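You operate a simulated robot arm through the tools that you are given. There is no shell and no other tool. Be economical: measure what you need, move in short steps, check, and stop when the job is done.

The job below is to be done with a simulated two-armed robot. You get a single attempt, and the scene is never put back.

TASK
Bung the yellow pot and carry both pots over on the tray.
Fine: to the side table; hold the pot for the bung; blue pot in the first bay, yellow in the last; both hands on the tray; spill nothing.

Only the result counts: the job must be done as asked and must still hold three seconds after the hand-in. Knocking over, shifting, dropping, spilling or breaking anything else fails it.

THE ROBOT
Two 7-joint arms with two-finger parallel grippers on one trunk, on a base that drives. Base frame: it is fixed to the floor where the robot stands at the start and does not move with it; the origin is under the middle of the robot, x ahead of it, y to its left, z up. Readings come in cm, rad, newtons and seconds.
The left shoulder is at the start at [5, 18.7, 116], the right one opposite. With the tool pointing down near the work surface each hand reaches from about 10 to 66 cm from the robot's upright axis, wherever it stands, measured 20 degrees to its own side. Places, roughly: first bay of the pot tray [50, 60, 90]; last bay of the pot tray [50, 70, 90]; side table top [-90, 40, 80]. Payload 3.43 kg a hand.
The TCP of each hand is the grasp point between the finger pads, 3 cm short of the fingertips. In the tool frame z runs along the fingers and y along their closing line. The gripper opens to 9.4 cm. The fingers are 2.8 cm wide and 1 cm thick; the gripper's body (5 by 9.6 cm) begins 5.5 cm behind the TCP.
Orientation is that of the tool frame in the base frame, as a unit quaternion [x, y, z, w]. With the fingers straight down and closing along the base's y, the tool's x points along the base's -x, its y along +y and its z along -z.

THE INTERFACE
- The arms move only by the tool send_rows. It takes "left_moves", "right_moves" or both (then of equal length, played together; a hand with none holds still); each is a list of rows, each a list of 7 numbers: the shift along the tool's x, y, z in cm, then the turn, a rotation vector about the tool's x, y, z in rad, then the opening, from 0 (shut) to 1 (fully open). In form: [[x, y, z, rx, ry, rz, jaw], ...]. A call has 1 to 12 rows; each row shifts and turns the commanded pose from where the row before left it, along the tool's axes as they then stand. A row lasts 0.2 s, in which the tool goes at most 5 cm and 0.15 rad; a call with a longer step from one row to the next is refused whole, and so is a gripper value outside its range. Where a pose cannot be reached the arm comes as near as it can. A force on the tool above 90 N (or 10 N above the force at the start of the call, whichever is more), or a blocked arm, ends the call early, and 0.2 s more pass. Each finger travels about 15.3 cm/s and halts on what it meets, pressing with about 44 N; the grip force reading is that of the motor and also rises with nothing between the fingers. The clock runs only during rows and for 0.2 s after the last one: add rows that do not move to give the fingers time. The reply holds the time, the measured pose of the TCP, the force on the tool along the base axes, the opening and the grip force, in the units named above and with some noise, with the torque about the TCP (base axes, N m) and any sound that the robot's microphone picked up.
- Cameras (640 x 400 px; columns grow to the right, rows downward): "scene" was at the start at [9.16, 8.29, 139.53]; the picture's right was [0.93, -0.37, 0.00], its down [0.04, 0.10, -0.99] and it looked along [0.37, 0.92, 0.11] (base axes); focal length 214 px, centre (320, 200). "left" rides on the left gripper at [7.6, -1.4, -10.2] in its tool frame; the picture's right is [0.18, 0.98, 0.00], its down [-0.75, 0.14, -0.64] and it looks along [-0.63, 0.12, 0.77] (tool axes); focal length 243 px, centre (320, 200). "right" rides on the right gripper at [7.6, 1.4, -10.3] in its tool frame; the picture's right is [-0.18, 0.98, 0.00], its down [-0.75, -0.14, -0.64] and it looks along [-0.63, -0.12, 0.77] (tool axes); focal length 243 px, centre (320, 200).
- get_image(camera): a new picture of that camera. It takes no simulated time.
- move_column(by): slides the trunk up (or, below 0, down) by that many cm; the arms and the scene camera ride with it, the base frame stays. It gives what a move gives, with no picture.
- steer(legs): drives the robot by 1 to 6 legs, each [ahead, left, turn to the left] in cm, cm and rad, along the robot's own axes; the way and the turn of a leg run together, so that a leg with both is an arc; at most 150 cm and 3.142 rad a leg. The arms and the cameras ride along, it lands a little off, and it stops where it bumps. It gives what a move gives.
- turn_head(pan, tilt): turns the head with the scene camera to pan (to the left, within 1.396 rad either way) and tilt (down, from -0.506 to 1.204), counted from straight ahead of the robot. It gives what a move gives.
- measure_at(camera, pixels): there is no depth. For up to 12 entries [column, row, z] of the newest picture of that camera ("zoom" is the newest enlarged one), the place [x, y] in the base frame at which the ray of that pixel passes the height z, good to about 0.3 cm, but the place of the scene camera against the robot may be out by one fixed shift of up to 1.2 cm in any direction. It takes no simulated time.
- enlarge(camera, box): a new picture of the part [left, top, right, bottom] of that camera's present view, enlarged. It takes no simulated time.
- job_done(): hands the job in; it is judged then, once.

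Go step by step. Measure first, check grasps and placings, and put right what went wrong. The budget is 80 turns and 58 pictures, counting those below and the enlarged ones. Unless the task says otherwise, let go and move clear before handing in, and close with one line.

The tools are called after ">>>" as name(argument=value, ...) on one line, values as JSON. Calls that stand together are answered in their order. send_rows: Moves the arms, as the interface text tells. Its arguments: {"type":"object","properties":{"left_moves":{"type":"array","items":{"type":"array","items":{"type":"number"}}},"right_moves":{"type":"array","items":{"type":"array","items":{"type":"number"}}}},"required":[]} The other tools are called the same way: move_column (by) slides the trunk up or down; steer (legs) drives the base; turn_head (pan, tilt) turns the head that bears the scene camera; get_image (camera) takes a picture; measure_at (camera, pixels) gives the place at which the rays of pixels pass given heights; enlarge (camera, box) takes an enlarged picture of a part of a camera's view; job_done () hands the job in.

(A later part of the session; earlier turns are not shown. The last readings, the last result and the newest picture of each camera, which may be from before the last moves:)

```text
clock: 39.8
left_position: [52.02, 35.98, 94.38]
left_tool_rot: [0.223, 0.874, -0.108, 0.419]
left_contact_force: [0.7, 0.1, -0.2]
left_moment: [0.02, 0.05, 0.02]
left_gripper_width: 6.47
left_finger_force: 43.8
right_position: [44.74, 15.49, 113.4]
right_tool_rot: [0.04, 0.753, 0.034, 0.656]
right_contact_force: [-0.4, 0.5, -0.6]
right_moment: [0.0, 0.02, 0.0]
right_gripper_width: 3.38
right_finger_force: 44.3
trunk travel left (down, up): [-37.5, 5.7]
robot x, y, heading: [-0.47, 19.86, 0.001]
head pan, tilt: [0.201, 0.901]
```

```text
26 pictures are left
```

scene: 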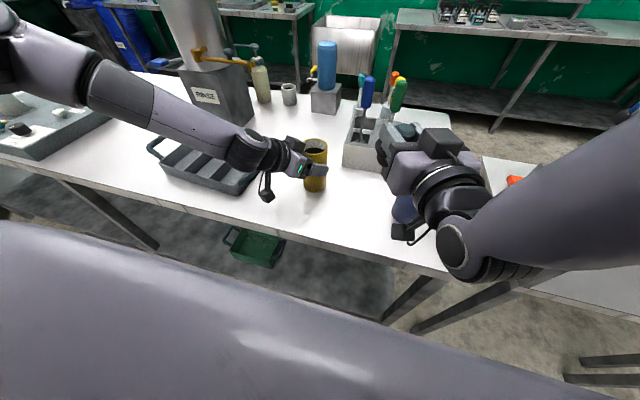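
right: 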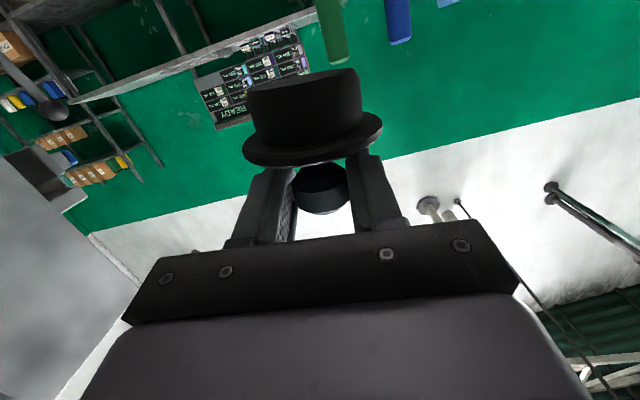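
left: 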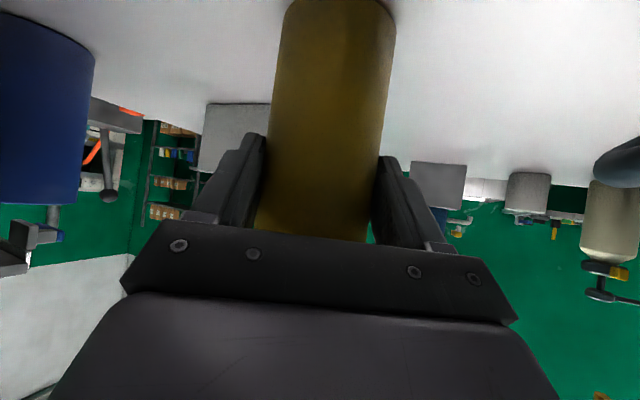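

The yaw is right now (tool z about +x); a 0.1 rad roll remains. I take out the roll, reduce the pitch to about 1.17 and move over the front strip of the table.

>>> send_rows(right_moves=[[0, 0, 0, 0, 0, -0.105, 0], [0, 0, 0, 0, 0.13, 0, 0], [0, 0, 0, 0, 0.13, 0, 0], [2.98, 1.4, 1.88, 0, 0, 0, 0], [2.98, 1.4, 1.88, 0, 0, 0, 0], [2.98, 1.4, 1.88, 0, 0, 0, 0], [2.98, 1.4, 1.88, 0, 0, 0, 0], [2.98, 1.4, 1.88, 0, 0, 0, 0], [0, 0, 0, 0, 0, 0, 0]])

>>> enlarge(camera="scene", box=[240, 80, 496, 240])

```text
clock: 41.8
left_position: [52.17, 35.84, 94.3]
left_tool_rot: [0.223, 0.873, -0.107, 0.419]
left_contact_force: [-0.4, -0.2, 0.3]
left_moment: [-0.01, -0.06, -0.02]
left_gripper_width: 6.44
left_finger_force: 44.2
right_position: [47.73, 22.43, 96.06]
right_tool_rot: [0.001, 0.832, 0.0, 0.554]
right_contact_force: [0.1, -0.6, -1.0]
right_moment: [-0.01, 0.01, -0.02]
right_gripper_width: 3.37
right_finger_force: 44.0
trunk travel left (down, up): [-37.5, 5.7]
robot x, y, heading: [0.12, 19.71, -0.0]
head pan, tilt: [0.201, 0.901]
```

```text
2.50 times, centred on (368, 160) of scene
```

zoom: 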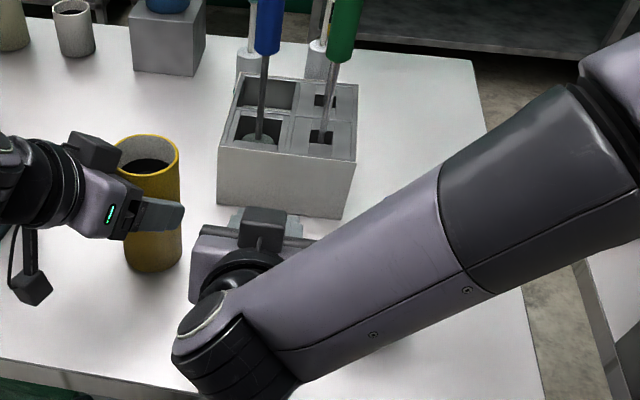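

The hand is in place with the roll gone. I lower it by 5.5 cm to just above the expected touch height (TCP about 90.2) and look.

>>> send_rows(right_moves=[[1.85, 0, 0.77, 0, 0, 0, 0], [1.85, 0, 0.77, 0, 0, 0, 0], [0.92, 0, 0.38, 0, 0, 0, 0], [0.46, 0, 0.19, 0, 0, 0, 0], [0, 0, 0, 0, 0, 0, 0]])

>>> get_image(camera="right")

```text
clock: 43.0
left_position: [52.09, 35.94, 94.36]
left_tool_rot: [0.222, 0.874, -0.107, 0.42]
left_contact_force: [-0.5, -0.1, 0.4]
left_moment: [0.03, 0.04, 0.02]
left_gripper_width: 6.44
left_finger_force: 43.6
right_position: [47.81, 22.55, 90.76]
right_tool_rot: [0.002, 0.832, -0.001, 0.555]
right_contact_force: [0.2, 0.5, 5.1]
right_moment: [-0.04, 0.02, 0.01]
right_gripper_width: 3.37
right_finger_force: 44.0
trunk travel left (down, up): [-37.5, 5.7]
robot x, y, heading: [0.1, 19.93, 0.001]
head pan, tilt: [0.201, 0.901]
```

```text
24 pictures are left
```

right: 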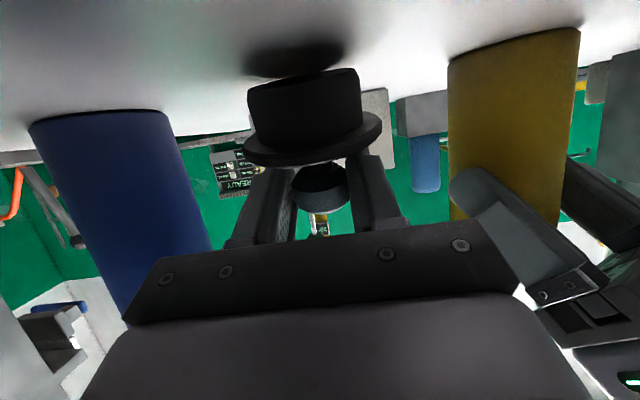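

A 5 N upward force shows that the plug edge touches the table. I open the jaws so that the bung settles upright, then back off along the fingers and look.

>>> send_rows(right_moves=[[0, 0, 0, 0, 0, 0, 0.4], [0, 0, 0, 0, 0, 0, 0.5], [0, 0, 0, 0, 0, 0, 0.8], [0, 0, 0, 0, 0, 0, 1], [0, 0, -2, 0, 0, 0, 1], [0, 0, -4, 0, 0, 0, 1], [0, 0, -4, 0, 0, 0, 1], [0, 0, -4, 0, 0, 0, 1]])

>>> get_image(camera="right")

```text
clock: 44.8
left_position: [52.08, 36.0, 94.33]
left_tool_rot: [0.222, 0.874, -0.106, 0.419]
left_contact_force: [-0.6, 0.4, 0.8]
left_moment: [-0.2, -0.04, -0.1]
left_gripper_width: 6.4
left_finger_force: 44.1
right_position: [35.57, 21.36, 95.91]
right_tool_rot: [0.018, 0.837, -0.01, 0.547]
right_contact_force: [1.3, 0.2, -0.7]
right_moment: [0.0, -0.01, -0.02]
right_gripper_width: 9.42
right_finger_force: 0.0
trunk travel left (down, up): [-37.5, 5.7]
robot x, y, heading: [0.02, 19.5, 0.0]
head pan, tilt: [0.201, 0.901]
```

```text
23 pictures are left
```

right: 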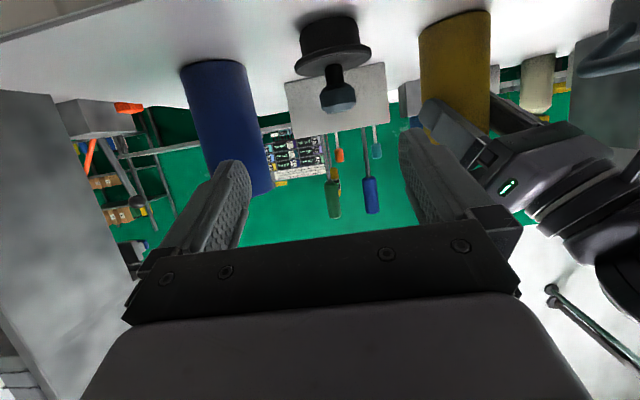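

The bung stands upright at pixel (330, 60). I raise the right hand and pitch it back to vertical.

>>> send_rows(right_moves=[[-4.1, 0, -1.8, 0, 0, 0, 1], [-4.1, 0, -1.8, 0, 0, 0, 1], [0, 0, 0, 0, 0.145, 0, 1], [0, 0, 0, 0, 0.145, 0, 1], [0, 0, 0, 0, 0.145, 0, 1], [0, 0, 0, 0, 0.145, 0, 1], [0, 0, 0, 0, 0.145, 0, 1], [0, 0, 0, 0, 0.145, 0, 1], [0, 0, 0, 0, 0.145, 0, 1], [0, 0, 0, 0, 0.145, 0, 1], [-4.5, 0, 0, 0, 0, 0, 1], [0, 0, 0, 0, 0, 0, 1]])

>>> get_image(camera="right")

```text
clock: 47.4
left_position: [52.04, 35.89, 94.45]
left_tool_rot: [0.222, 0.874, -0.106, 0.419]
left_contact_force: [0.0, -1.1, -0.5]
left_moment: [0.02, -0.04, 0.0]
left_gripper_width: 6.42
left_finger_force: 43.8
right_position: [39.02, 22.55, 105.02]
right_tool_rot: [0.002, 1.0, 0.001, 0.007]
right_contact_force: [0.1, 1.2, -0.3]
right_moment: [0.0, -0.03, 0.0]
right_gripper_width: 9.38
right_finger_force: 0.0
trunk travel left (down, up): [-37.5, 5.7]
robot x, y, heading: [0.01, 19.61, 0.0]
head pan, tilt: [0.201, 0.901]
```

```text
22 pictures are left
```

right: 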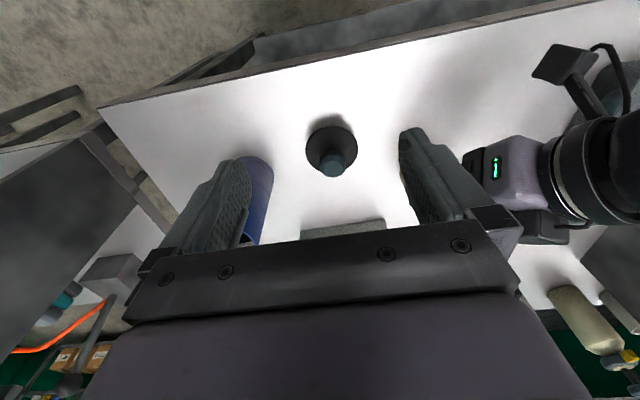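

The upright bung is at about (47.1, 22.8), with the knob centre at z 90.0, its top at 91.2 and the flange top at 87.5 (crossed from the side view). This time I grip deeper, at TCP z 90.8, and close slowly.

>>> send_rows(right_moves=[[-4, 0.12, 0, 0, 0.014, 0, 1], [-4.1, 0.12, 0, 0, 0, 0, 1], [0, 0, 4.5, 0, 0, 0, 1], [0, 0, 4.5, 0, 0, 0, 1], [0, 0, 3, 0, 0, 0, 1], [0, 0, 1.5, 0, 0, 0, 1], [0, 0, 0.7, 0, 0, 0, 1], [0, 0, 0, 0, 0, 0, 1]])

>>> get_image(camera="right")

```text
clock: 49.2
left_position: [52.13, 36.09, 94.33]
left_tool_rot: [0.222, 0.874, -0.106, 0.42]
left_contact_force: [-1.2, 1.0, -0.9]
left_moment: [0.06, -0.09, 0.01]
left_gripper_width: 6.43
left_finger_force: 43.6
right_position: [47.3, 22.74, 90.87]
right_tool_rot: [0.001, 1.0, 0.0, 0.0]
right_contact_force: [-1.2, -0.6, 0.4]
right_moment: [0.01, 0.0, 0.01]
right_gripper_width: 9.38
right_finger_force: 0.1
trunk travel left (down, up): [-37.5, 5.7]
robot x, y, heading: [-0.13, 19.85, 0.002]
head pan, tilt: [0.201, 0.901]
```

```text
21 pictures are left
```

right: 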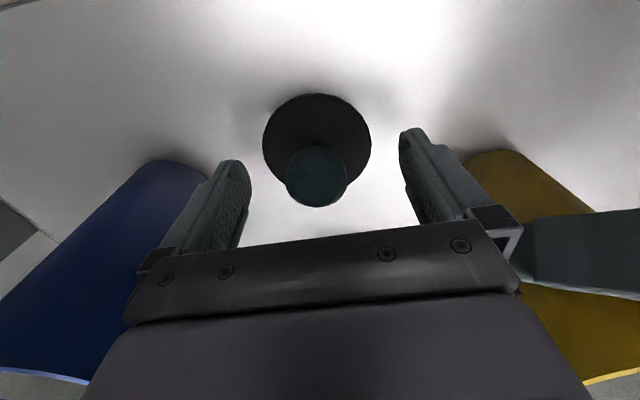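

The knob is centred at (317, 183), close to the TCP pixel (320, 187). I close slowly and lift.

>>> send_rows(right_moves=[[0, 0, 0, 0, 0, 0, 0.75], [0, 0, 0, 0, 0, 0, 0.6], [0, 0, 0, 0, 0, 0, 0.5], [0, 0, 0, 0, 0, 0, 0.43], [0, 0, 0, 0, 0, 0, 0.38], [0, 0, 0, 0, 0, 0, 0.3], [0, 0, 0, 0, 0, 0, 0], [0, 0, 0, 0, 0, 0, 0], [0, 0, -1, 0, 0, 0, 0], [0, 0, -4, 0, 0, 0, 0], [0, 0, -4.5, 0, 0, 0, 0], [0, 0, -4.5, 0, 0, 0, 0]])

>>> get_image(camera="right")

```text
clock: 51.8
left_position: [52.02, 35.96, 94.34]
left_tool_rot: [0.222, 0.874, -0.107, 0.419]
left_contact_force: [-1.6, 0.9, 2.2]
left_moment: [0.02, -0.02, -0.02]
left_gripper_width: 6.42
left_finger_force: 44.0
right_position: [47.2, 22.53, 105.05]
right_tool_rot: [0.002, 1.0, 0.0, 0.001]
right_contact_force: [-0.4, 1.1, -0.5]
right_moment: [0.0, -0.02, 0.0]
right_gripper_width: 2.97
right_finger_force: 44.0
trunk travel left (down, up): [-37.5, 5.7]
robot x, y, heading: [0.11, 19.66, -0.0]
head pan, tilt: [0.201, 0.901]
```

```text
20 pictures are left
```

right: 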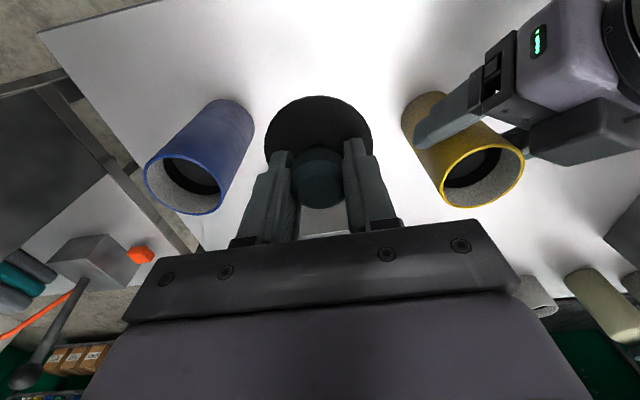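

The bung is held firmly (width 2.97) and upright. The yellow rim is in view with its centre near (482, 165); I measure it, and the blue rim too.

>>> enlarge(camera="right", box=[390, 80, 550, 220])

>>> measure_at(camera="right", pixels=[[482, 165, 97], [482, 165, 98], [482, 165, 99], [482, 165, 98], [482, 165, 98], [482, 165, 98], [184, 184, 98], [184, 184, 98], [184, 184, 98], [234, 100, 85.1], [234, 100, 85.1]])

```text
2.86 times, centred on (470, 150) of right
```

zoom: 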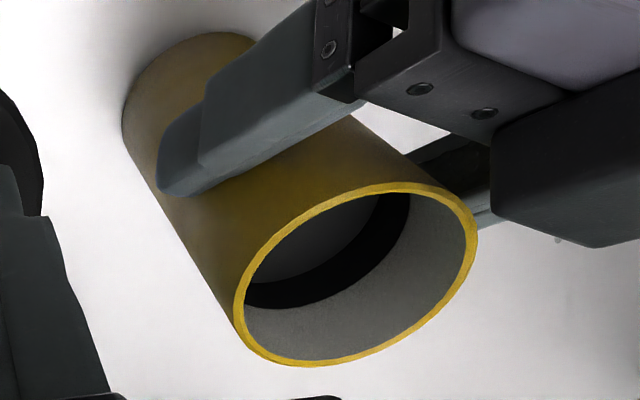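

```text
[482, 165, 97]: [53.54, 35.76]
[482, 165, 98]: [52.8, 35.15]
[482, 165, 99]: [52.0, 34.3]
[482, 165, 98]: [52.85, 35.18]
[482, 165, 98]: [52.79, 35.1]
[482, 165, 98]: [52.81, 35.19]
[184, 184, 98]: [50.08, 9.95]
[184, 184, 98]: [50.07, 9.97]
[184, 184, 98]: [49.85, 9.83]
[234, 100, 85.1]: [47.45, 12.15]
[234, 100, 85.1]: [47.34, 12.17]
```

The enlarged rim ellipse centre works out to pixel (482.6, 175.5), not row 165. I measure again, with the rim edge points too.

>>> measure_at(camera="right", pixels=[[482.6, 175.5, 97], [482.6, 175.5, 98], [482.6, 175.5, 98], [482.6, 175.5, 99], [440.3, 185, 98], [525, 165.7, 98], [498, 144, 98], [468.2, 208.5, 98], [444.8, 96, 85.1], [401, 125, 85.1]])

```text
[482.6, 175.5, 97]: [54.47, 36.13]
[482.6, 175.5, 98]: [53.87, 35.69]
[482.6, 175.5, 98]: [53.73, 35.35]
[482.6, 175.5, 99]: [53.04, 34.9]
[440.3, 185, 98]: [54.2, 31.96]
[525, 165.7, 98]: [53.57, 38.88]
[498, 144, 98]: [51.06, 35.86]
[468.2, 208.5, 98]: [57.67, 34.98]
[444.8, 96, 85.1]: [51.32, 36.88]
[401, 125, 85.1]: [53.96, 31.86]
```

The rim comes out at z 98.7 with its centre at (53.4, 35.15). I carry the bung there with the plug about 2.5 cm above the rim, and check from the scene camera.

>>> send_rows(right_moves=[[0, 0, -2, 0, 0, 0, 0], [-2.07, 4.21, 0, 0, 0, 0, 0], [-2.07, 4.21, 0, 0, 0, 0, 0], [-2.07, 4.21, 0, 0, 0, 0, 0], [0, 0, 0, 0, 0, 0, 0]])

>>> enlarge(camera="scene", box=[256, 100, 384, 180])

```text
clock: 53.0
left_position: [52.11, 35.87, 94.39]
left_tool_rot: [0.222, 0.874, -0.107, 0.419]
left_contact_force: [-0.8, 0.3, 1.3]
left_moment: [-0.02, -0.1, 0.04]
left_gripper_width: 6.41
left_finger_force: 44.1
right_position: [51.4, 27.58, 107.23]
right_tool_rot: [0.017, 1.0, 0.003, 0.0]
right_contact_force: [0.3, -0.2, -1.3]
right_moment: [0.02, -0.02, 0.02]
right_gripper_width: 2.97
right_finger_force: 44.1
right hand out of reach, approached as far as the arm can: row 3, 4
trunk travel left (down, up): [-37.5, 5.7]
robot x, y, heading: [-0.13, 19.91, 0.002]
head pan, tilt: [0.201, 0.901]
```

```text
5.00 times, centred on (320, 140) of scene
```

zoom: 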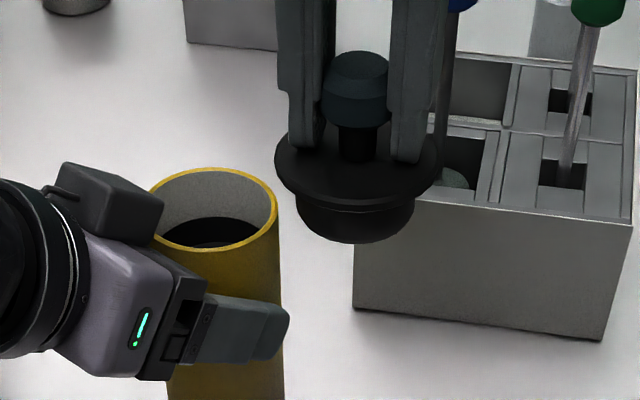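

The right hand cannot reach so far left (it stopped at y 27.6). I bring the pot to it: raise the bung, lift the pot by 1 cm with the left hand and carry it upright to about (48, 24).

>>> send_rows(left_moves=[[0, 0, 0, 0, 0, 0, 0], [0, 0, 0, 0, 0, 0, 0], [-0.4, 0, -0.31, 0, 0, 0, 0], [-0.6, 0, -0.47, 0, 0, 0, 0], [-0.05, -1.5, 0.05, 0, 0, 0, 0], [-0.08, -2.7, 0.11, 0, 0, 0, 0], [-0.08, -2.7, 0.11, 0, 0, 0, 0], [-0.08, -2.7, 0.11, 0, 0, 0, 0], [-0.05, -1.7, 0.06, 0, 0, 0, 0], [-0.03, -1.08, 0.03, 0, 0, 0, 0], [0, 0, 0, 0, 0, 0, 0]], right_moves=[[0, 0, -4, 0, 0, -0.034, 0], [0, 0, -4, 0, 0, 0, 0], [1.7, -1.8, 0, 0, 0, 0, 0], [1.7, -1.8, 0, 0, 0, 0, 0], [0, 0, 0, 0, 0, 0, 0], [0, 0, 0, 0, 0, 0, 0], [0, 0, 0, 0, 0, 0, 0], [0, 0, 0, 0, 0, 0, 0], [0, 0, 0, 0, 0, 0, 0], [0, 0, 0, 0, 0, 0, 0], [0, 0, 0, 0, 0, 0, 0]])

>>> get_image(camera="scene")

```text
clock: 55.4
left_position: [45.85, 28.62, 98.09]
left_tool_rot: [0.222, 0.874, -0.107, 0.42]
left_contact_force: [-0.5, -0.1, -2.2]
left_moment: [0.02, 0.06, 0.0]
left_gripper_width: 6.4
left_finger_force: 44.1
left hand out of reach, approached as far as the arm can: row 7, 8, 9, 10
right_position: [46.92, 23.64, 113.65]
right_tool_rot: [-0.016, 1.0, 0.0, -0.001]
right_contact_force: [-1.0, 0.1, -0.8]
right_moment: [0.0, -0.01, -0.01]
right_gripper_width: 2.96
right_finger_force: 43.3
right hand out of reach, approached as far as the arm can: row 1, 2
trunk travel left (down, up): [-37.5, 5.7]
robot x, y, heading: [-0.09, 20.27, 0.005]
head pan, tilt: [0.201, 0.901]
```

```text
17 pictures are left
```

scene: 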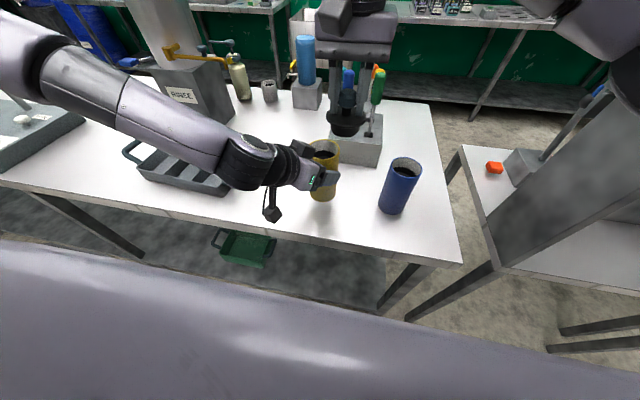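

The left hand stopped at its limit with the pot lifted by about 3.7 cm, so the pot centre is at about (47.2, 27.9). That is within the right hand's range, so I set the pot down there and bring the bung above it.

>>> send_rows(left_moves=[[0.78, 0, 0.62, 0, 0, 0, 0], [0.78, 0, 0.62, 0, 0, 0, 0], [0.78, 0, 0.62, 0, 0, 0, 0], [0.3, 0, 0.25, 0, 0, 0, 0], [0, 0, 0, 0, 0, 0, 0]])

```text
clock: 56.6
left_position: [45.45, 30.08, 95.89]
left_tool_rot: [0.223, 0.874, -0.107, 0.419]
left_contact_force: [-0.8, -0.7, -1.7]
left_moment: [0.01, 0.02, -0.02]
left_gripper_width: 6.37
left_finger_force: 44.0
left hand out of reach, approached as far as the arm can: row 1, 2, 3
right_position: [47.01, 23.79, 113.5]
right_tool_rot: [-0.016, 1.0, 0.0, 0.0]
right_contact_force: [-0.1, -0.2, -0.4]
right_moment: [0.0, -0.05, -0.02]
right_gripper_width: 2.96
right_finger_force: 43.9
trunk travel left (down, up): [-37.5, 5.7]
robot x, y, heading: [0.03, 19.81, -0.001]
head pan, tilt: [0.201, 0.901]
```

The left hand slides along its reach limit as it lowers. I follow that limit explicitly for the last 1.5 cm while the right hand goes over towards the pot.

>>> send_rows(left_moves=[[0.49, 0.25, 0.16, 0, 0, 0, 0], [0.49, 0.25, 0.16, 0, 0, 0, 0], [0.4, 0.25, 0.14, 0, 0, 0, 0], [0, 0, 0, 0, 0, 0, 0]], right_moves=[[0, 2, 0, 0, 0, 0, 0], [0, 2, 0, 0, 0, 0, 0], [0, 2, 0, 0, 0, 0, 0], [0, 0, 0, 0, 0, 0, 0]])

```text
clock: 57.6
left_position: [45.55, 30.78, 95.09]
left_tool_rot: [0.22, 0.874, -0.106, 0.419]
left_contact_force: [-0.6, 0.8, -1.9]
left_moment: [0.05, 0.01, -0.01]
left_gripper_width: 6.4
left_finger_force: 44.0
left hand out of reach, approached as far as the arm can: row 1, 3
right_position: [47.71, 28.84, 113.84]
right_tool_rot: [-0.003, 1.0, 0.004, 0.0]
right_contact_force: [-0.4, -1.2, -0.7]
right_moment: [-0.03, -0.01, 0.02]
right_gripper_width: 2.97
right_finger_force: 43.6
trunk travel left (down, up): [-37.5, 5.7]
robot x, y, heading: [-0.08, 19.79, -0.004]
head pan, tilt: [0.201, 0.901]
```

The right hand reaches y 28.8 freely. I lower the pot the last 0.8 cm and bring the right hand to (46.9, 30.4).

>>> send_rows(left_moves=[[0.3, 0.2, 0.08, 0, 0, 0, 0], [0.3, 0.2, 0.08, 0, 0, 0, 0], [0.2, 0.15, 0.05, 0, 0, 0, 0], [0, 0, 0, 0, 0, 0, 0]], right_moves=[[0.8, 1.5, 0, 0, 0, 0, 0], [0, 0, 2.5, 0, 0, 0, 0], [0, 0, 2.5, 0, 0, 0, 0], [0, 0, 0, 0, 0, 0, 0]])

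>>> get_image(camera="scene")

```text
clock: 58.6
left_position: [45.51, 31.26, 94.77]
left_tool_rot: [0.222, 0.875, -0.106, 0.417]
left_contact_force: [0.4, 0.2, -2.9]
left_moment: [0.0, 0.04, 0.01]
left_gripper_width: 6.39
left_finger_force: 44.2
left hand out of reach, approached as far as the arm can: row 2
right_position: [46.48, 31.04, 108.7]
right_tool_rot: [-0.011, 1.0, 0.001, 0.0]
right_contact_force: [0.5, 0.2, -1.0]
right_moment: [0.03, 0.04, 0.0]
right_gripper_width: 2.97
right_finger_force: 44.3
trunk travel left (down, up): [-37.5, 5.7]
robot x, y, heading: [0.13, 20.09, -0.002]
head pan, tilt: [0.201, 0.901]
```

```text
16 pictures are left
```

scene: 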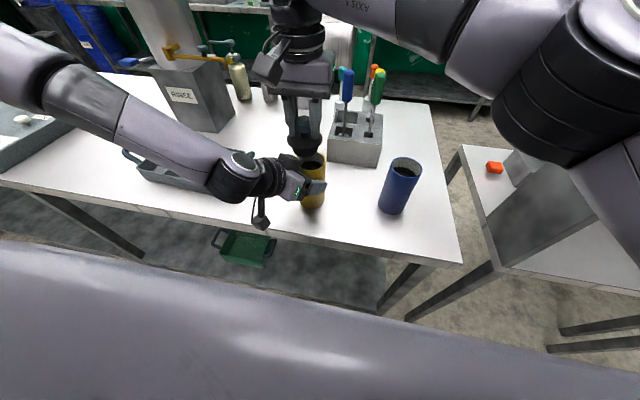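

The pot still hangs about 0.4 cm above the table (force −2.9 N is its weight). I set it down, put the plug about 1 cm above the rim, and compare the centres closely.

>>> send_rows(left_moves=[[0.2, 0.05, 0.15, 0, 0, 0, 0], [0.2, 0.05, 0.15, 0, 0, 0, 0], [0, 0, 0, 0, 0, 0, 0]], right_moves=[[-0.33, -0.45, 1.2, 0, 0, 0.022, 0], [0, 0, 2, 0, 0, 0, 0], [0, 0, 0, 0, 0, 0, 0]])

>>> enlarge(camera="scene", box=[262, 120, 358, 180])

```text
clock: 59.4
left_position: [45.4, 31.4, 94.38]
left_tool_rot: [0.222, 0.878, -0.105, 0.412]
left_contact_force: [-9.7, 4.1, -34.7]
left_moment: [-0.92, -1.57, -0.02]
left_gripper_width: 6.38
left_finger_force: 43.8
left hand out of reach, approached as far as the arm can: row 1
right_position: [46.15, 30.87, 105.98]
right_tool_rot: [-0.002, 1.0, 0.001, 0.003]
right_contact_force: [8.0, -4.4, 36.1]
right_moment: [0.47, 0.89, 0.06]
right_gripper_width: 2.99
right_finger_force: 43.9
trunk travel left (down, up): [-37.5, 5.7]
robot x, y, heading: [0.07, 19.68, 0.003]
head pan, tilt: [0.201, 0.901]
```

```text
6.67 times, centred on (310, 150) of scene
```

zoom: 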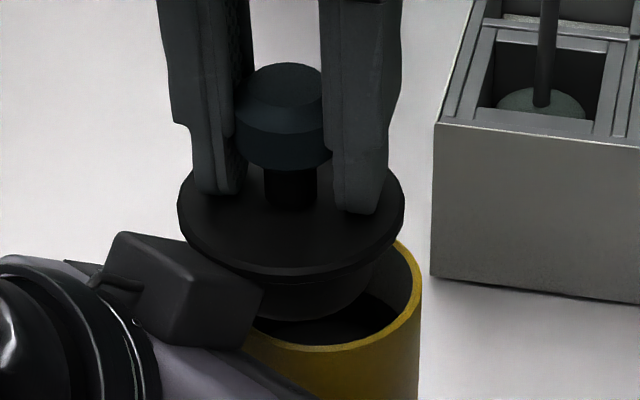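

Contact of 36 N: the flange is hitting the square block on top of the left gripper (pixel (185, 290) of the enlargement). I raise the bung, let the pot stand on the table, back the left hand off and pitch it flatter (1.3 rad) so that the block stays away from the rim.

>>> send_rows(left_moves=[[0, 0, 0, 0, 0, 0, 0], [0, 0, 0, 0, 0, 0, 0], [0, 0, 0, 0, 0, 0, 0.75], [0, 0, 0, 0, 0, 0, 1], [0, 0, 0, 0, 0, 0, 1], [0, 0, -2.5, 0, 0, 0, 1], [0, 0, -3.5, 0, 0, 0, 1], [0, 0, -3, 0, 0, 0, 1], [0, 0, 0, 0, -0.133, 0, 1], [0, 0, 0, 0, -0.133, 0, 1], [0, 0, 0, 0, -0.133, 0, 1], [0, 0, 0, 0, 0, 0, 1]], right_moves=[[0, 0, -2, 0, 0, 0, 0], [0, 0, -3, 0, 0, 0, 0], [0, 0, 0, 0, 0, 0, 0], [0, 0, 0, 0, 0, 0, 0], [0, 0, 0, 0, 0, 0, 0], [0, 0, 0, 0, 0, 0, 0], [0, 0, 0, 0, 0, 0, 0], [0, 0, 0, 0, 0, 0, 0], [0, 0, 0, 0, 0, 0, 0], [0, 0, 0, 0, 0, 0, 0], [0, 0, 0, 0, 0, 0, 0], [0, 0, 0, 0, 0, 0, 0]])

>>> get_image(camera="left")

```text
clock: 62.0
left_position: [43.02, 36.47, 110.31]
left_tool_rot: [0.198, 0.776, -0.148, 0.58]
left_contact_force: [-0.7, 0.8, 0.3]
left_moment: [-0.01, 0.0, -0.01]
left_gripper_width: 9.42
left_finger_force: 0.1
left hand out of reach, approached as far as the arm can: row 9, 10, 11
right_position: [46.75, 30.36, 110.54]
right_tool_rot: [0.001, 1.0, 0.002, 0.0]
right_contact_force: [-0.1, -0.4, -0.8]
right_moment: [-0.02, 0.02, -0.01]
right_gripper_width: 3.0
right_finger_force: 43.7
trunk travel left (down, up): [-37.5, 5.7]
robot x, y, heading: [-0.3, 19.97, 0.0]
head pan, tilt: [0.201, 0.901]
```

```text
14 pictures are left
```

left: 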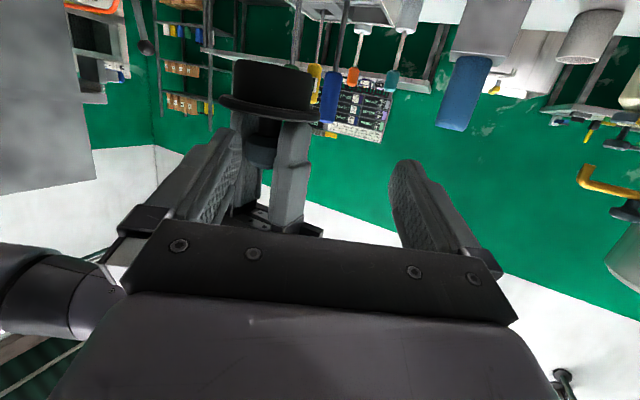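

With the trunk this high, the left wrist cannot hold a flat pitch at pot height (it was pushed up to z 110). I back the robot off 30 cm so that the hands are clear of the table, and lower the trunk by 18 cm.

>>> steer(legs=[[-30, 0, 0]])

>>> move_column(by=-18)

>>> send_rows(right_moves=[[0, 0, -4, 0, 0, 0, 0], [0, 0, -4, 0, 0, 0, 0], [0, 0, -4, 0, 0, 0, 0], [0, 0, -4, 0, 0, 0, 0], [0, 0, 0, 0, 0, 0, 0]])

>>> get_image(camera="scene")

```text
clock: 64.1
left_position: [12.55, 36.58, 110.32]
left_tool_rot: [0.197, 0.776, -0.148, 0.58]
left_contact_force: [0.2, 0.0, 1.5]
left_moment: [0.02, 0.03, 0.0]
left_gripper_width: 9.4
left_finger_force: 0.1
right_position: [16.35, 30.45, 110.7]
right_tool_rot: [0.002, 1.0, 0.003, 0.0]
right_contact_force: [0.8, 0.1, 0.0]
right_moment: [0.01, 0.0, 0.02]
right_gripper_width: 2.96
right_finger_force: 43.9
trunk travel left (down, up): [-37.5, 5.7]
robot x, y, heading: [-30.34, 20.17, 0.001]
head pan, tilt: [0.201, 0.901]
```

```text
clock: 66.1
left_position: [12.67, 36.42, 92.34]
left_tool_rot: [0.197, 0.776, -0.148, 0.58]
left_contact_force: [0.2, 0.1, 0.4]
left_moment: [-0.03, 0.0, 0.04]
left_gripper_width: 9.39
left_finger_force: 0.2
right_position: [16.41, 30.39, 92.69]
right_tool_rot: [0.003, 1.0, 0.002, -0.001]
right_contact_force: [0.6, -0.1, -0.5]
right_moment: [0.04, 0.0, 0.0]
right_gripper_width: 2.96
right_finger_force: 44.3
trunk travel left (down, up): [-19.5, 23.7]
robot x, y, heading: [-30.29, 19.71, -0.006]
head pan, tilt: [0.201, 0.901]
```

```text
clock: 67.1
left_position: [12.68, 36.46, 92.3]
left_tool_rot: [0.198, 0.777, -0.149, 0.579]
left_contact_force: [0.1, -1.1, 0.3]
left_moment: [-0.01, -0.01, 0.0]
left_gripper_width: 9.38
left_finger_force: 0.1
right_position: [17.55, 24.41, 100.38]
right_tool_rot: [0.042, 0.996, 0.02, -0.083]
right_contact_force: [0.8, 0.3, -1.0]
right_moment: [-0.04, 0.02, 0.0]
right_gripper_width: 2.97
right_finger_force: 44.2
right hand out of reach, approached as far as the arm can: row 2, 3, 4
trunk travel left (down, up): [-19.5, 23.7]
robot x, y, heading: [-29.92, 19.75, 0.002]
head pan, tilt: [0.201, 0.901]
stopped in row 5 (right hand): the arm was blocked; the commanded pose is now the measured one
```

```text
13 pictures are left
```

scene: 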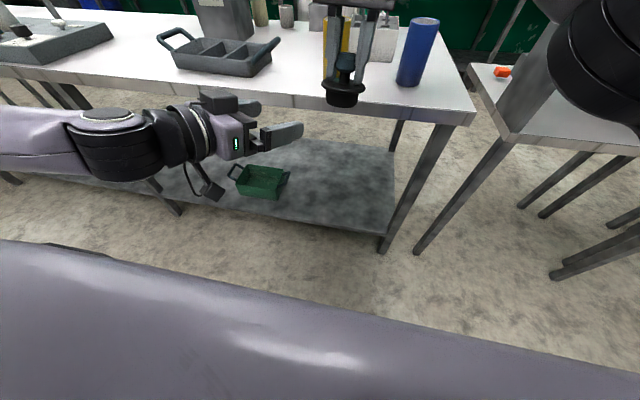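

The right hand met its upper limit near z 100 with the trunk low. I level it again and move it towards its own side, where it can go higher.

>>> send_rows(right_moves=[[1.5, -3, 0, 0.024, -0.083, -0.042, 0], [1.5, -3, 0, 0.023, -0.083, -0.042, 0], [0, -3, 0, 0, 0, 0, 0], [0, 0, -2.5, 0, 0, 0, 0], [0, 0, -2.5, 0, 0, 0, 0], [0, 0, -2, 0, 0, 0, 0], [0, 0, 0, 0, 0, 0, 0]])

```text
clock: 68.7
left_position: [12.52, 36.5, 92.26]
left_tool_rot: [0.197, 0.777, -0.147, 0.579]
left_contact_force: [0.4, -0.1, -0.9]
left_moment: [-0.01, 0.0, 0.01]
left_gripper_width: 9.38
left_finger_force: 0.0
right_position: [13.91, 16.03, 107.54]
right_tool_rot: [-0.002, 1.0, -0.004, 0.002]
right_contact_force: [0.2, 0.3, -0.4]
right_moment: [-0.01, 0.01, -0.03]
right_gripper_width: 2.98
right_finger_force: 43.4
trunk travel left (down, up): [-19.5, 23.7]
robot x, y, heading: [-30.35, 20.16, 0.004]
head pan, tilt: [0.201, 0.901]
```

The right hand is now level at a robot-relative place of about (44, −4, 107). I test in free space whether the left hand can take its flat grasp pose just under it.

>>> send_rows(left_moves=[[-0.86, -3.48, 1.72, 0, 0, 0, 1], [-0.86, -3.48, 1.72, 0, 0, 0, 1], [-0.86, -3.48, 1.72, 0, 0, 0, 1], [-0.86, -3.48, 1.72, 0, 0, 0, 1], [-0.86, -3.48, 1.72, 0, 0, 0, 1], [0, 0, 0, 0, 0, 0, 1]])

```text
clock: 70.1
left_position: [12.94, 22.9, 95.73]
left_tool_rot: [0.197, 0.777, -0.148, 0.579]
left_contact_force: [-0.2, -0.3, 1.0]
left_moment: [-0.01, 0.01, -0.01]
left_gripper_width: 9.43
left_finger_force: 0.0
left hand out of reach, approached as far as the arm can: row 4, 5
right_position: [13.93, 15.96, 107.4]
right_tool_rot: [-0.003, 1.0, -0.004, 0.001]
right_contact_force: [-0.1, 0.2, -0.6]
right_moment: [0.0, -0.01, 0.03]
right_gripper_width: 2.95
right_finger_force: 43.9
trunk travel left (down, up): [-19.5, 23.7]
robot x, y, heading: [-30.03, 19.94, 0.004]
head pan, tilt: [0.201, 0.901]
```

The left hand's limit is at a relative place of about (43, 3) at z 95.7. I test whether the right hand reaches the matching bung place, 1.4 cm ahead of the left TCP.

>>> send_rows(right_moves=[[-0.1, 2, 0, 0, 0, 0, 0], [-0.1, 2, 0, 0, 0, 0, 0], [-0.15, 2.2, 0, 0, 0, 0, 0], [0, 0, 0, 0, 0, 0, 0]])

```text
clock: 71.1
left_position: [12.96, 23.09, 95.57]
left_tool_rot: [0.197, 0.776, -0.148, 0.58]
left_contact_force: [0.0, 0.1, 0.1]
left_moment: [-0.04, 0.02, 0.02]
left_gripper_width: 9.38
left_finger_force: 0.1
right_position: [14.34, 22.21, 107.63]
right_tool_rot: [-0.003, 1.0, -0.005, 0.001]
right_contact_force: [0.2, 0.0, -0.4]
right_moment: [0.01, -0.01, 0.0]
right_gripper_width: 2.98
right_finger_force: 44.0
trunk travel left (down, up): [-19.5, 23.7]
robot x, y, heading: [-30.44, 20.05, 0.0]
head pan, tilt: [0.201, 0.901]
```

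Both hands fit there, so I need the base at about (2.2, 28.1). I retract the left hand 12 cm along its fingers and drive left, then forward, stopping a little short.

>>> send_rows(left_moves=[[0, 0, -4, 0, 0, 0, 1], [0, 0, -4, 0, 0, 0, 1], [0, 0, -4, 0, 0, 0, 1], [0, 0, 0, 0, 0, 0, 1]])

>>> steer(legs=[[0, 8.1, 0], [31.5, 0, 0]])

>>> get_image(camera="left")

>>> get_image(camera="scene")

```text
clock: 72.1
left_position: [7.71, 25.62, 101.16]
left_tool_rot: [0.198, 0.777, -0.148, 0.579]
left_contact_force: [-0.1, 0.0, 0.1]
left_moment: [0.0, 0.0, -0.01]
left_gripper_width: 9.38
left_finger_force: 0.1
left hand out of reach, approached as far as the arm can: row 2, 3
right_position: [14.31, 22.17, 107.52]
right_tool_rot: [-0.003, 1.0, -0.004, 0.001]
right_contact_force: [0.7, 0.3, -0.4]
right_moment: [-0.03, 0.0, -0.01]
right_gripper_width: 2.96
right_finger_force: 43.4
trunk travel left (down, up): [-19.5, 23.7]
robot x, y, heading: [-30.21, 19.82, 0.002]
head pan, tilt: [0.201, 0.901]
```

```text
clock: 75.2
left_position: [39.74, 33.61, 101.07]
left_tool_rot: [0.198, 0.777, -0.148, 0.579]
left_contact_force: [0.0, -0.3, 0.2]
left_moment: [0.03, 0.01, 0.03]
left_gripper_width: 9.38
left_finger_force: 0.2
right_position: [46.38, 30.39, 107.54]
right_tool_rot: [-0.002, 1.0, -0.004, 0.001]
right_contact_force: [-0.7, -0.2, -1.3]
right_moment: [0.0, -0.01, -0.01]
right_gripper_width: 3.0
right_finger_force: 43.9
trunk travel left (down, up): [-19.5, 23.7]
robot x, y, heading: [1.25, 27.87, 0.002]
head pan, tilt: [0.201, 0.901]
```

```text
12 pictures are left
```

left: 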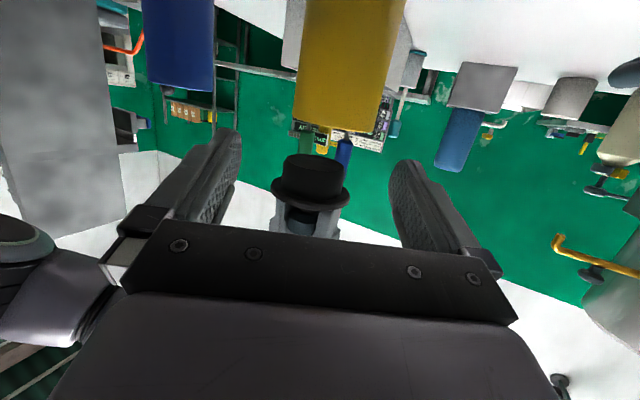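

```text
11 pictures are left
```

scene: 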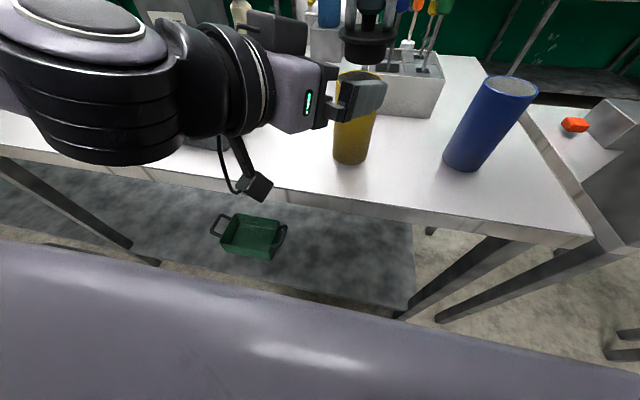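

The left picture shows the pot rim centre at about column 340 and the plug at 312, so the pot stands about 1.4 cm further to +y than the bung. I check the same in the scene picture.

>>> enlarge(camera="scene", box=[304, 0, 432, 170])

>>> measure_at(camera="left", pixels=[[293, 125, 98.7], [388, 110, 98.7]])

>>> measure_at(camera="scene", pixels=[[351, 164, 85.1], [333, 155, 85.1], [368, 156, 85.1], [385, 88, 98.7], [341, 35, 102.6], [398, 38, 102.6]])

```text
2.35 times, centred on (368, 85) of scene
```

zoom: 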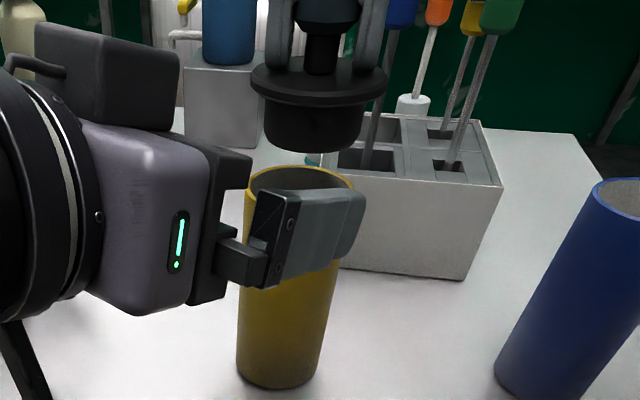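

```text
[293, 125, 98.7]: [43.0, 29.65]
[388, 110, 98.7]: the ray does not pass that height
```

```text
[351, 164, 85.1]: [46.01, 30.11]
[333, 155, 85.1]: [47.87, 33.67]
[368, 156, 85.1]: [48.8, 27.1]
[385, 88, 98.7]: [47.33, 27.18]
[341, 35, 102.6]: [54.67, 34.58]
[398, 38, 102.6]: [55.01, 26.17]
```

The two views disagree about the depth, so I enlarge the left view for a sharper estimate of the pot's place.

>>> enlarge(camera="left", box=[240, 0, 440, 240])

```text
1.67 times, centred on (340, 120) of left
```

zoom: 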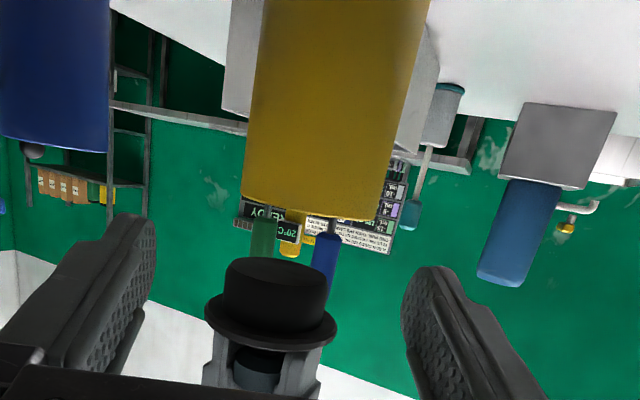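

The crossed estimate puts the pot at about (46.4, 31.3). I move the bung 8 cm aside, then bring the left hand diagonally onto the pot and close gently.

>>> send_rows(left_moves=[[0, 0, 0, 0, 0, 0, 1], [0, 0, 0, 0, 0, 0, 1], [0, 1.16, 0, 0, 0, 0, 1], [1.185, 0, 1.78, 0, 0, 0, 1], [1.185, 0, 1.78, 0, 0, 0, 1], [1.185, 0, 1.78, 0, 0, 0, 1], [1.185, 0, 1.78, 0, 0, 0, 1], [0, 0, 0, 0, 0, 0, 1]], right_moves=[[0, -4, 0, 0, 0, 0, 0], [0, -4, 0, 0, 0, 0, 0], [0, 0, 0, 0, 0, 0, 0], [0, 0, 0, 0, 0, 0, 0], [0, 0, 0, 0, 0, 0, 0], [0, 0, 0, 0, 0, 0, 0], [0, 0, 0, 0, 0, 0, 0], [0, 0, 0, 0, 0, 0, 0]])

>>> get_image(camera="right")

```text
clock: 77.0
left_position: [45.17, 32.11, 94.61]
left_tool_rot: [0.198, 0.776, -0.148, 0.58]
left_contact_force: [0.2, 0.1, -0.1]
left_moment: [0.0, 0.0, 0.02]
left_gripper_width: 9.42
left_finger_force: 0.0
right_position: [46.5, 22.25, 107.61]
right_tool_rot: [-0.001, 1.0, -0.004, 0.0]
right_contact_force: [0.2, 0.3, -1.4]
right_moment: [-0.03, 0.0, -0.02]
right_gripper_width: 2.96
right_finger_force: 44.1
trunk travel left (down, up): [-19.5, 23.7]
robot x, y, heading: [1.69, 27.76, -0.001]
head pan, tilt: [0.201, 0.901]
```

```text
8 pictures are left
```

right: 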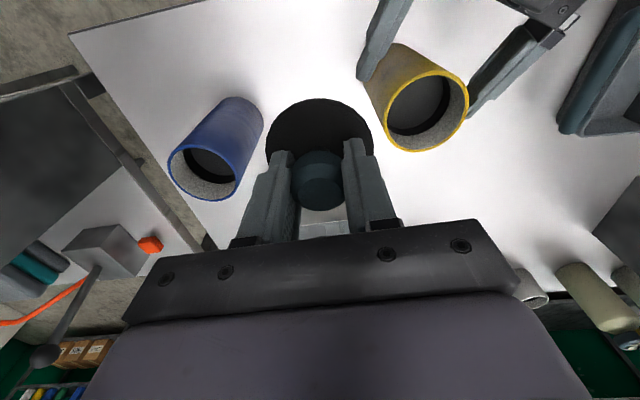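

The jaws straddle the pot nicely; the rim centre at pixel (427, 111) places the pot at (47.2, 30.7), 2.5 cm ahead of the left TCP. I advance 0.9 cm and close slowly.

>>> send_rows(left_moves=[[0, -0.2, 0.9, 0, 0, 0, 1], [0, 0, 0, 0, 0, 0, 0.85], [0, 0, 0, 0, 0, 0, 0.78], [0, 0, 0, 0, 0, 0, 0.72], [0, 0, 0, 0, 0, 0, 0.66], [0, 0, 0, 0, 0, 0, 0.5], [0, 0, 0, 0, 0, 0, 0.2], [0, 0, 0, 0, 0, 0, 0], [0, 0, 0, 0, 0, 0, 0]])

>>> get_image(camera="right")

```text
clock: 79.0
left_position: [45.84, 31.46, 94.3]
left_tool_rot: [0.198, 0.776, -0.149, 0.58]
left_contact_force: [0.9, 1.2, 2.1]
left_moment: [0.13, -0.02, -0.03]
left_gripper_width: 6.05
left_finger_force: 43.5
right_position: [46.46, 22.28, 107.5]
right_tool_rot: [-0.002, 1.0, -0.004, 0.001]
right_contact_force: [0.1, 0.0, -0.9]
right_moment: [0.02, 0.01, -0.01]
right_gripper_width: 2.97
right_finger_force: 44.2
trunk travel left (down, up): [-19.5, 23.7]
robot x, y, heading: [1.33, 27.9, -0.004]
head pan, tilt: [0.201, 0.901]
```

```text
7 pictures are left
```

right: 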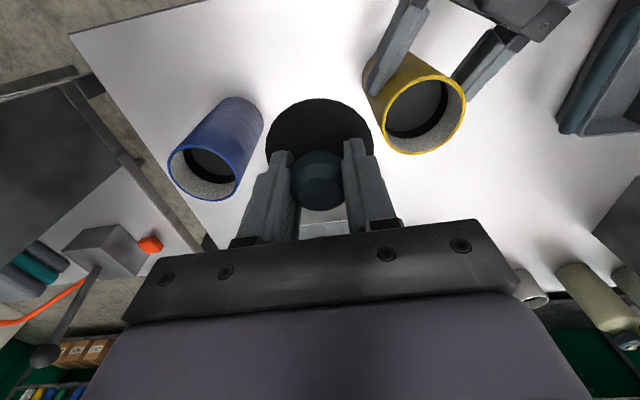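

The pot is held (width 6.05), with its rim centre now at about (47.5, 30.6). I bring the bung over it and down until the plug is just above the rim.

>>> send_rows(right_moves=[[-0.35, 2.8, 0, 0, 0, 0, 0], [-0.35, 2.8, 0, 0, 0, 0, 0], [-0.33, 2.73, 0, 0, 0, 0, 0], [0, 0, 1, 0, 0, 0, 0], [0, 0, 0.8, 0, 0, 0, 0], [0, 0, 0, 0, 0, 0, 0]])

>>> enlarge(camera="scene", box=[308, 20, 420, 90])

```text
clock: 80.4
left_position: [45.8, 31.57, 94.28]
left_tool_rot: [0.198, 0.776, -0.148, 0.58]
left_contact_force: [-0.2, -0.4, 2.8]
left_moment: [0.13, -0.12, -0.05]
left_gripper_width: 6.06
left_finger_force: 43.5
right_position: [47.28, 30.62, 105.87]
right_tool_rot: [-0.002, 1.0, -0.004, 0.002]
right_contact_force: [0.4, -0.3, -1.0]
right_moment: [0.0, -0.01, 0.01]
right_gripper_width: 2.97
right_finger_force: 43.9
trunk travel left (down, up): [-19.5, 23.7]
robot x, y, heading: [1.78, 28.2, 0.002]
head pan, tilt: [0.201, 0.901]
```

```text
5.71 times, centred on (364, 55) of scene
```

zoom: 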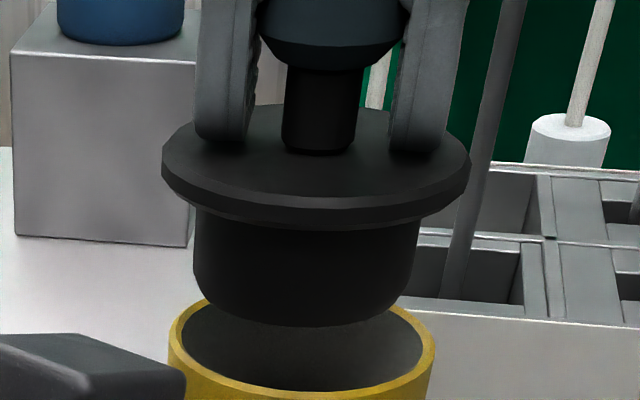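

The plug sits centred over the opening: plug columns 194–418 and rim 168–435, which match once perspective is allowed for. I lower it into the mouth in small steps and watch the force.

>>> send_rows(right_moves=[[0, 0, 0.5, 0, 0, 0, 0], [0, 0, 0.5, 0, 0, 0, 0], [0, 0, 0.4, 0, 0, 0, 0], [0, 0, 0.3, 0, 0, 0, 0], [0, 0, 0.3, 0, 0, 0, 0], [0, 0, 0.2, 0, 0, 0, 0], [0, 0, 0, 0, 0, 0, 0]])

```text
clock: 82.0
left_position: [45.78, 31.46, 94.18]
left_tool_rot: [0.198, 0.777, -0.147, 0.579]
left_contact_force: [7.8, -0.6, -8.3]
left_moment: [-0.17, -1.06, -0.09]
left_gripper_width: 6.06
left_finger_force: 44.3
right_position: [47.16, 30.55, 104.2]
right_tool_rot: [-0.001, 1.0, -0.003, 0.006]
right_contact_force: [4.2, -0.2, 56.4]
right_moment: [0.6, 0.94, -0.01]
right_gripper_width: 2.98
right_finger_force: 43.9
trunk travel left (down, up): [-19.5, 23.7]
robot x, y, heading: [1.43, 28.26, -0.004]
head pan, tilt: [0.201, 0.901]
```

The right hand feels 56 N with the moment pointing at the plug's (−x, +y) edge, and the left hand feels little, so the plug rests on the rim there. I lift 0.8 cm, shift +0.25 in x and −0.15 in y, and try again.

>>> send_rows(right_moves=[[0, 0, -0.8, 0, 0, 0, 0], [-0.25, -0.15, 0, 0, 0, 0, 0], [0, 0, 0.4, 0, 0, 0, 0], [0, 0, 0.4, 0, 0, 0, 0], [0, 0, 0.3, 0, 0, 0, 0], [0, 0, 0, 0, 0, 0, 0]])

```text
clock: 83.4
left_position: [45.66, 31.54, 94.24]
left_tool_rot: [0.198, 0.777, -0.147, 0.58]
left_contact_force: [14.7, -2.0, -14.0]
left_moment: [0.04, -0.81, 0.04]
left_gripper_width: 6.03
left_finger_force: 44.1
right_position: [47.33, 30.41, 104.24]
right_tool_rot: [-0.002, 1.0, 0.001, 0.009]
right_contact_force: [-3.3, 3.5, 71.2]
right_moment: [1.03, 1.65, -0.02]
right_gripper_width: 2.98
right_finger_force: 44.2
trunk travel left (down, up): [-19.5, 23.7]
robot x, y, heading: [1.55, 27.89, 0.002]
head pan, tilt: [0.201, 0.901]
```

The contact is now concentrated at a single edge point in the same direction (radius 2.7), which is what I expect from a smaller overlap. I repeat the shift in the same direction.

>>> send_rows(right_moves=[[0, 0, -0.9, 0, 0, 0, 0], [-0.25, -0.16, 0, 0, 0, 0, 0], [0, 0, 0.4, 0, 0, 0, 0], [0, 0, 0.4, 0, 0, 0, 0], [0, 0, 0.3, 0, 0, 0, 0], [0, 0, 0, 0, 0, 0, 0]])

```text
clock: 84.8
left_position: [45.75, 31.46, 94.35]
left_tool_rot: [0.2, 0.775, -0.15, 0.58]
left_contact_force: [0.1, 0.9, 2.5]
left_moment: [-0.01, -0.05, -0.01]
left_gripper_width: 6.03
left_finger_force: 44.3
right_position: [47.76, 30.41, 102.85]
right_tool_rot: [-0.002, 1.0, -0.006, 0.001]
right_contact_force: [0.5, -1.2, -6.3]
right_moment: [0.01, -0.01, 0.02]
right_gripper_width: 2.96
right_finger_force: 44.1
trunk travel left (down, up): [-19.5, 23.7]
robot x, y, heading: [1.63, 27.61, 0.001]
head pan, tilt: [0.201, 0.901]
```

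It slipped in: the TCP is now at 102.85 with almost no force. I push on down in small steps until it seats.

>>> send_rows(right_moves=[[0, 0, 0.2, 0, 0, 0, 0], [0, 0, 0.2, 0, 0, 0, 0], [0, 0, 0.2, 0, 0, 0, 0], [0, 0, 0.2, 0, 0, 0, 0], [0, 0, 0.2, 0, 0, 0, 0], [0, 0, 0.2, 0, 0, 0, 0], [0, 0, 0.2, 0, 0, 0, 0], [0, 0, 0, 0, 0, 0, 0]])

>>> enlarge(camera="scene", box=[300, 20, 428, 100])

```text
clock: 86.6
left_position: [45.75, 31.4, 94.17]
left_tool_rot: [0.197, 0.777, -0.147, 0.579]
left_contact_force: [14.5, -8.4, -0.8]
left_moment: [0.27, 0.96, 0.0]
left_gripper_width: 6.05
left_finger_force: 43.5
right_position: [47.85, 30.2, 102.16]
right_tool_rot: [-0.002, 1.0, -0.002, 0.007]
right_contact_force: [0.3, 3.0, 43.4]
right_moment: [0.01, -1.29, 0.0]
right_gripper_width: 2.97
right_finger_force: 43.8
trunk travel left (down, up): [-19.5, 23.7]
robot x, y, heading: [2.09, 28.35, -0.003]
head pan, tilt: [0.201, 0.901]
```

```text
5.00 times, centred on (364, 60) of scene
```

zoom: 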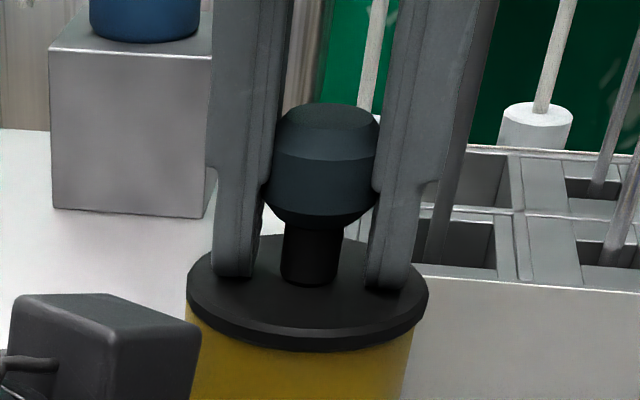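

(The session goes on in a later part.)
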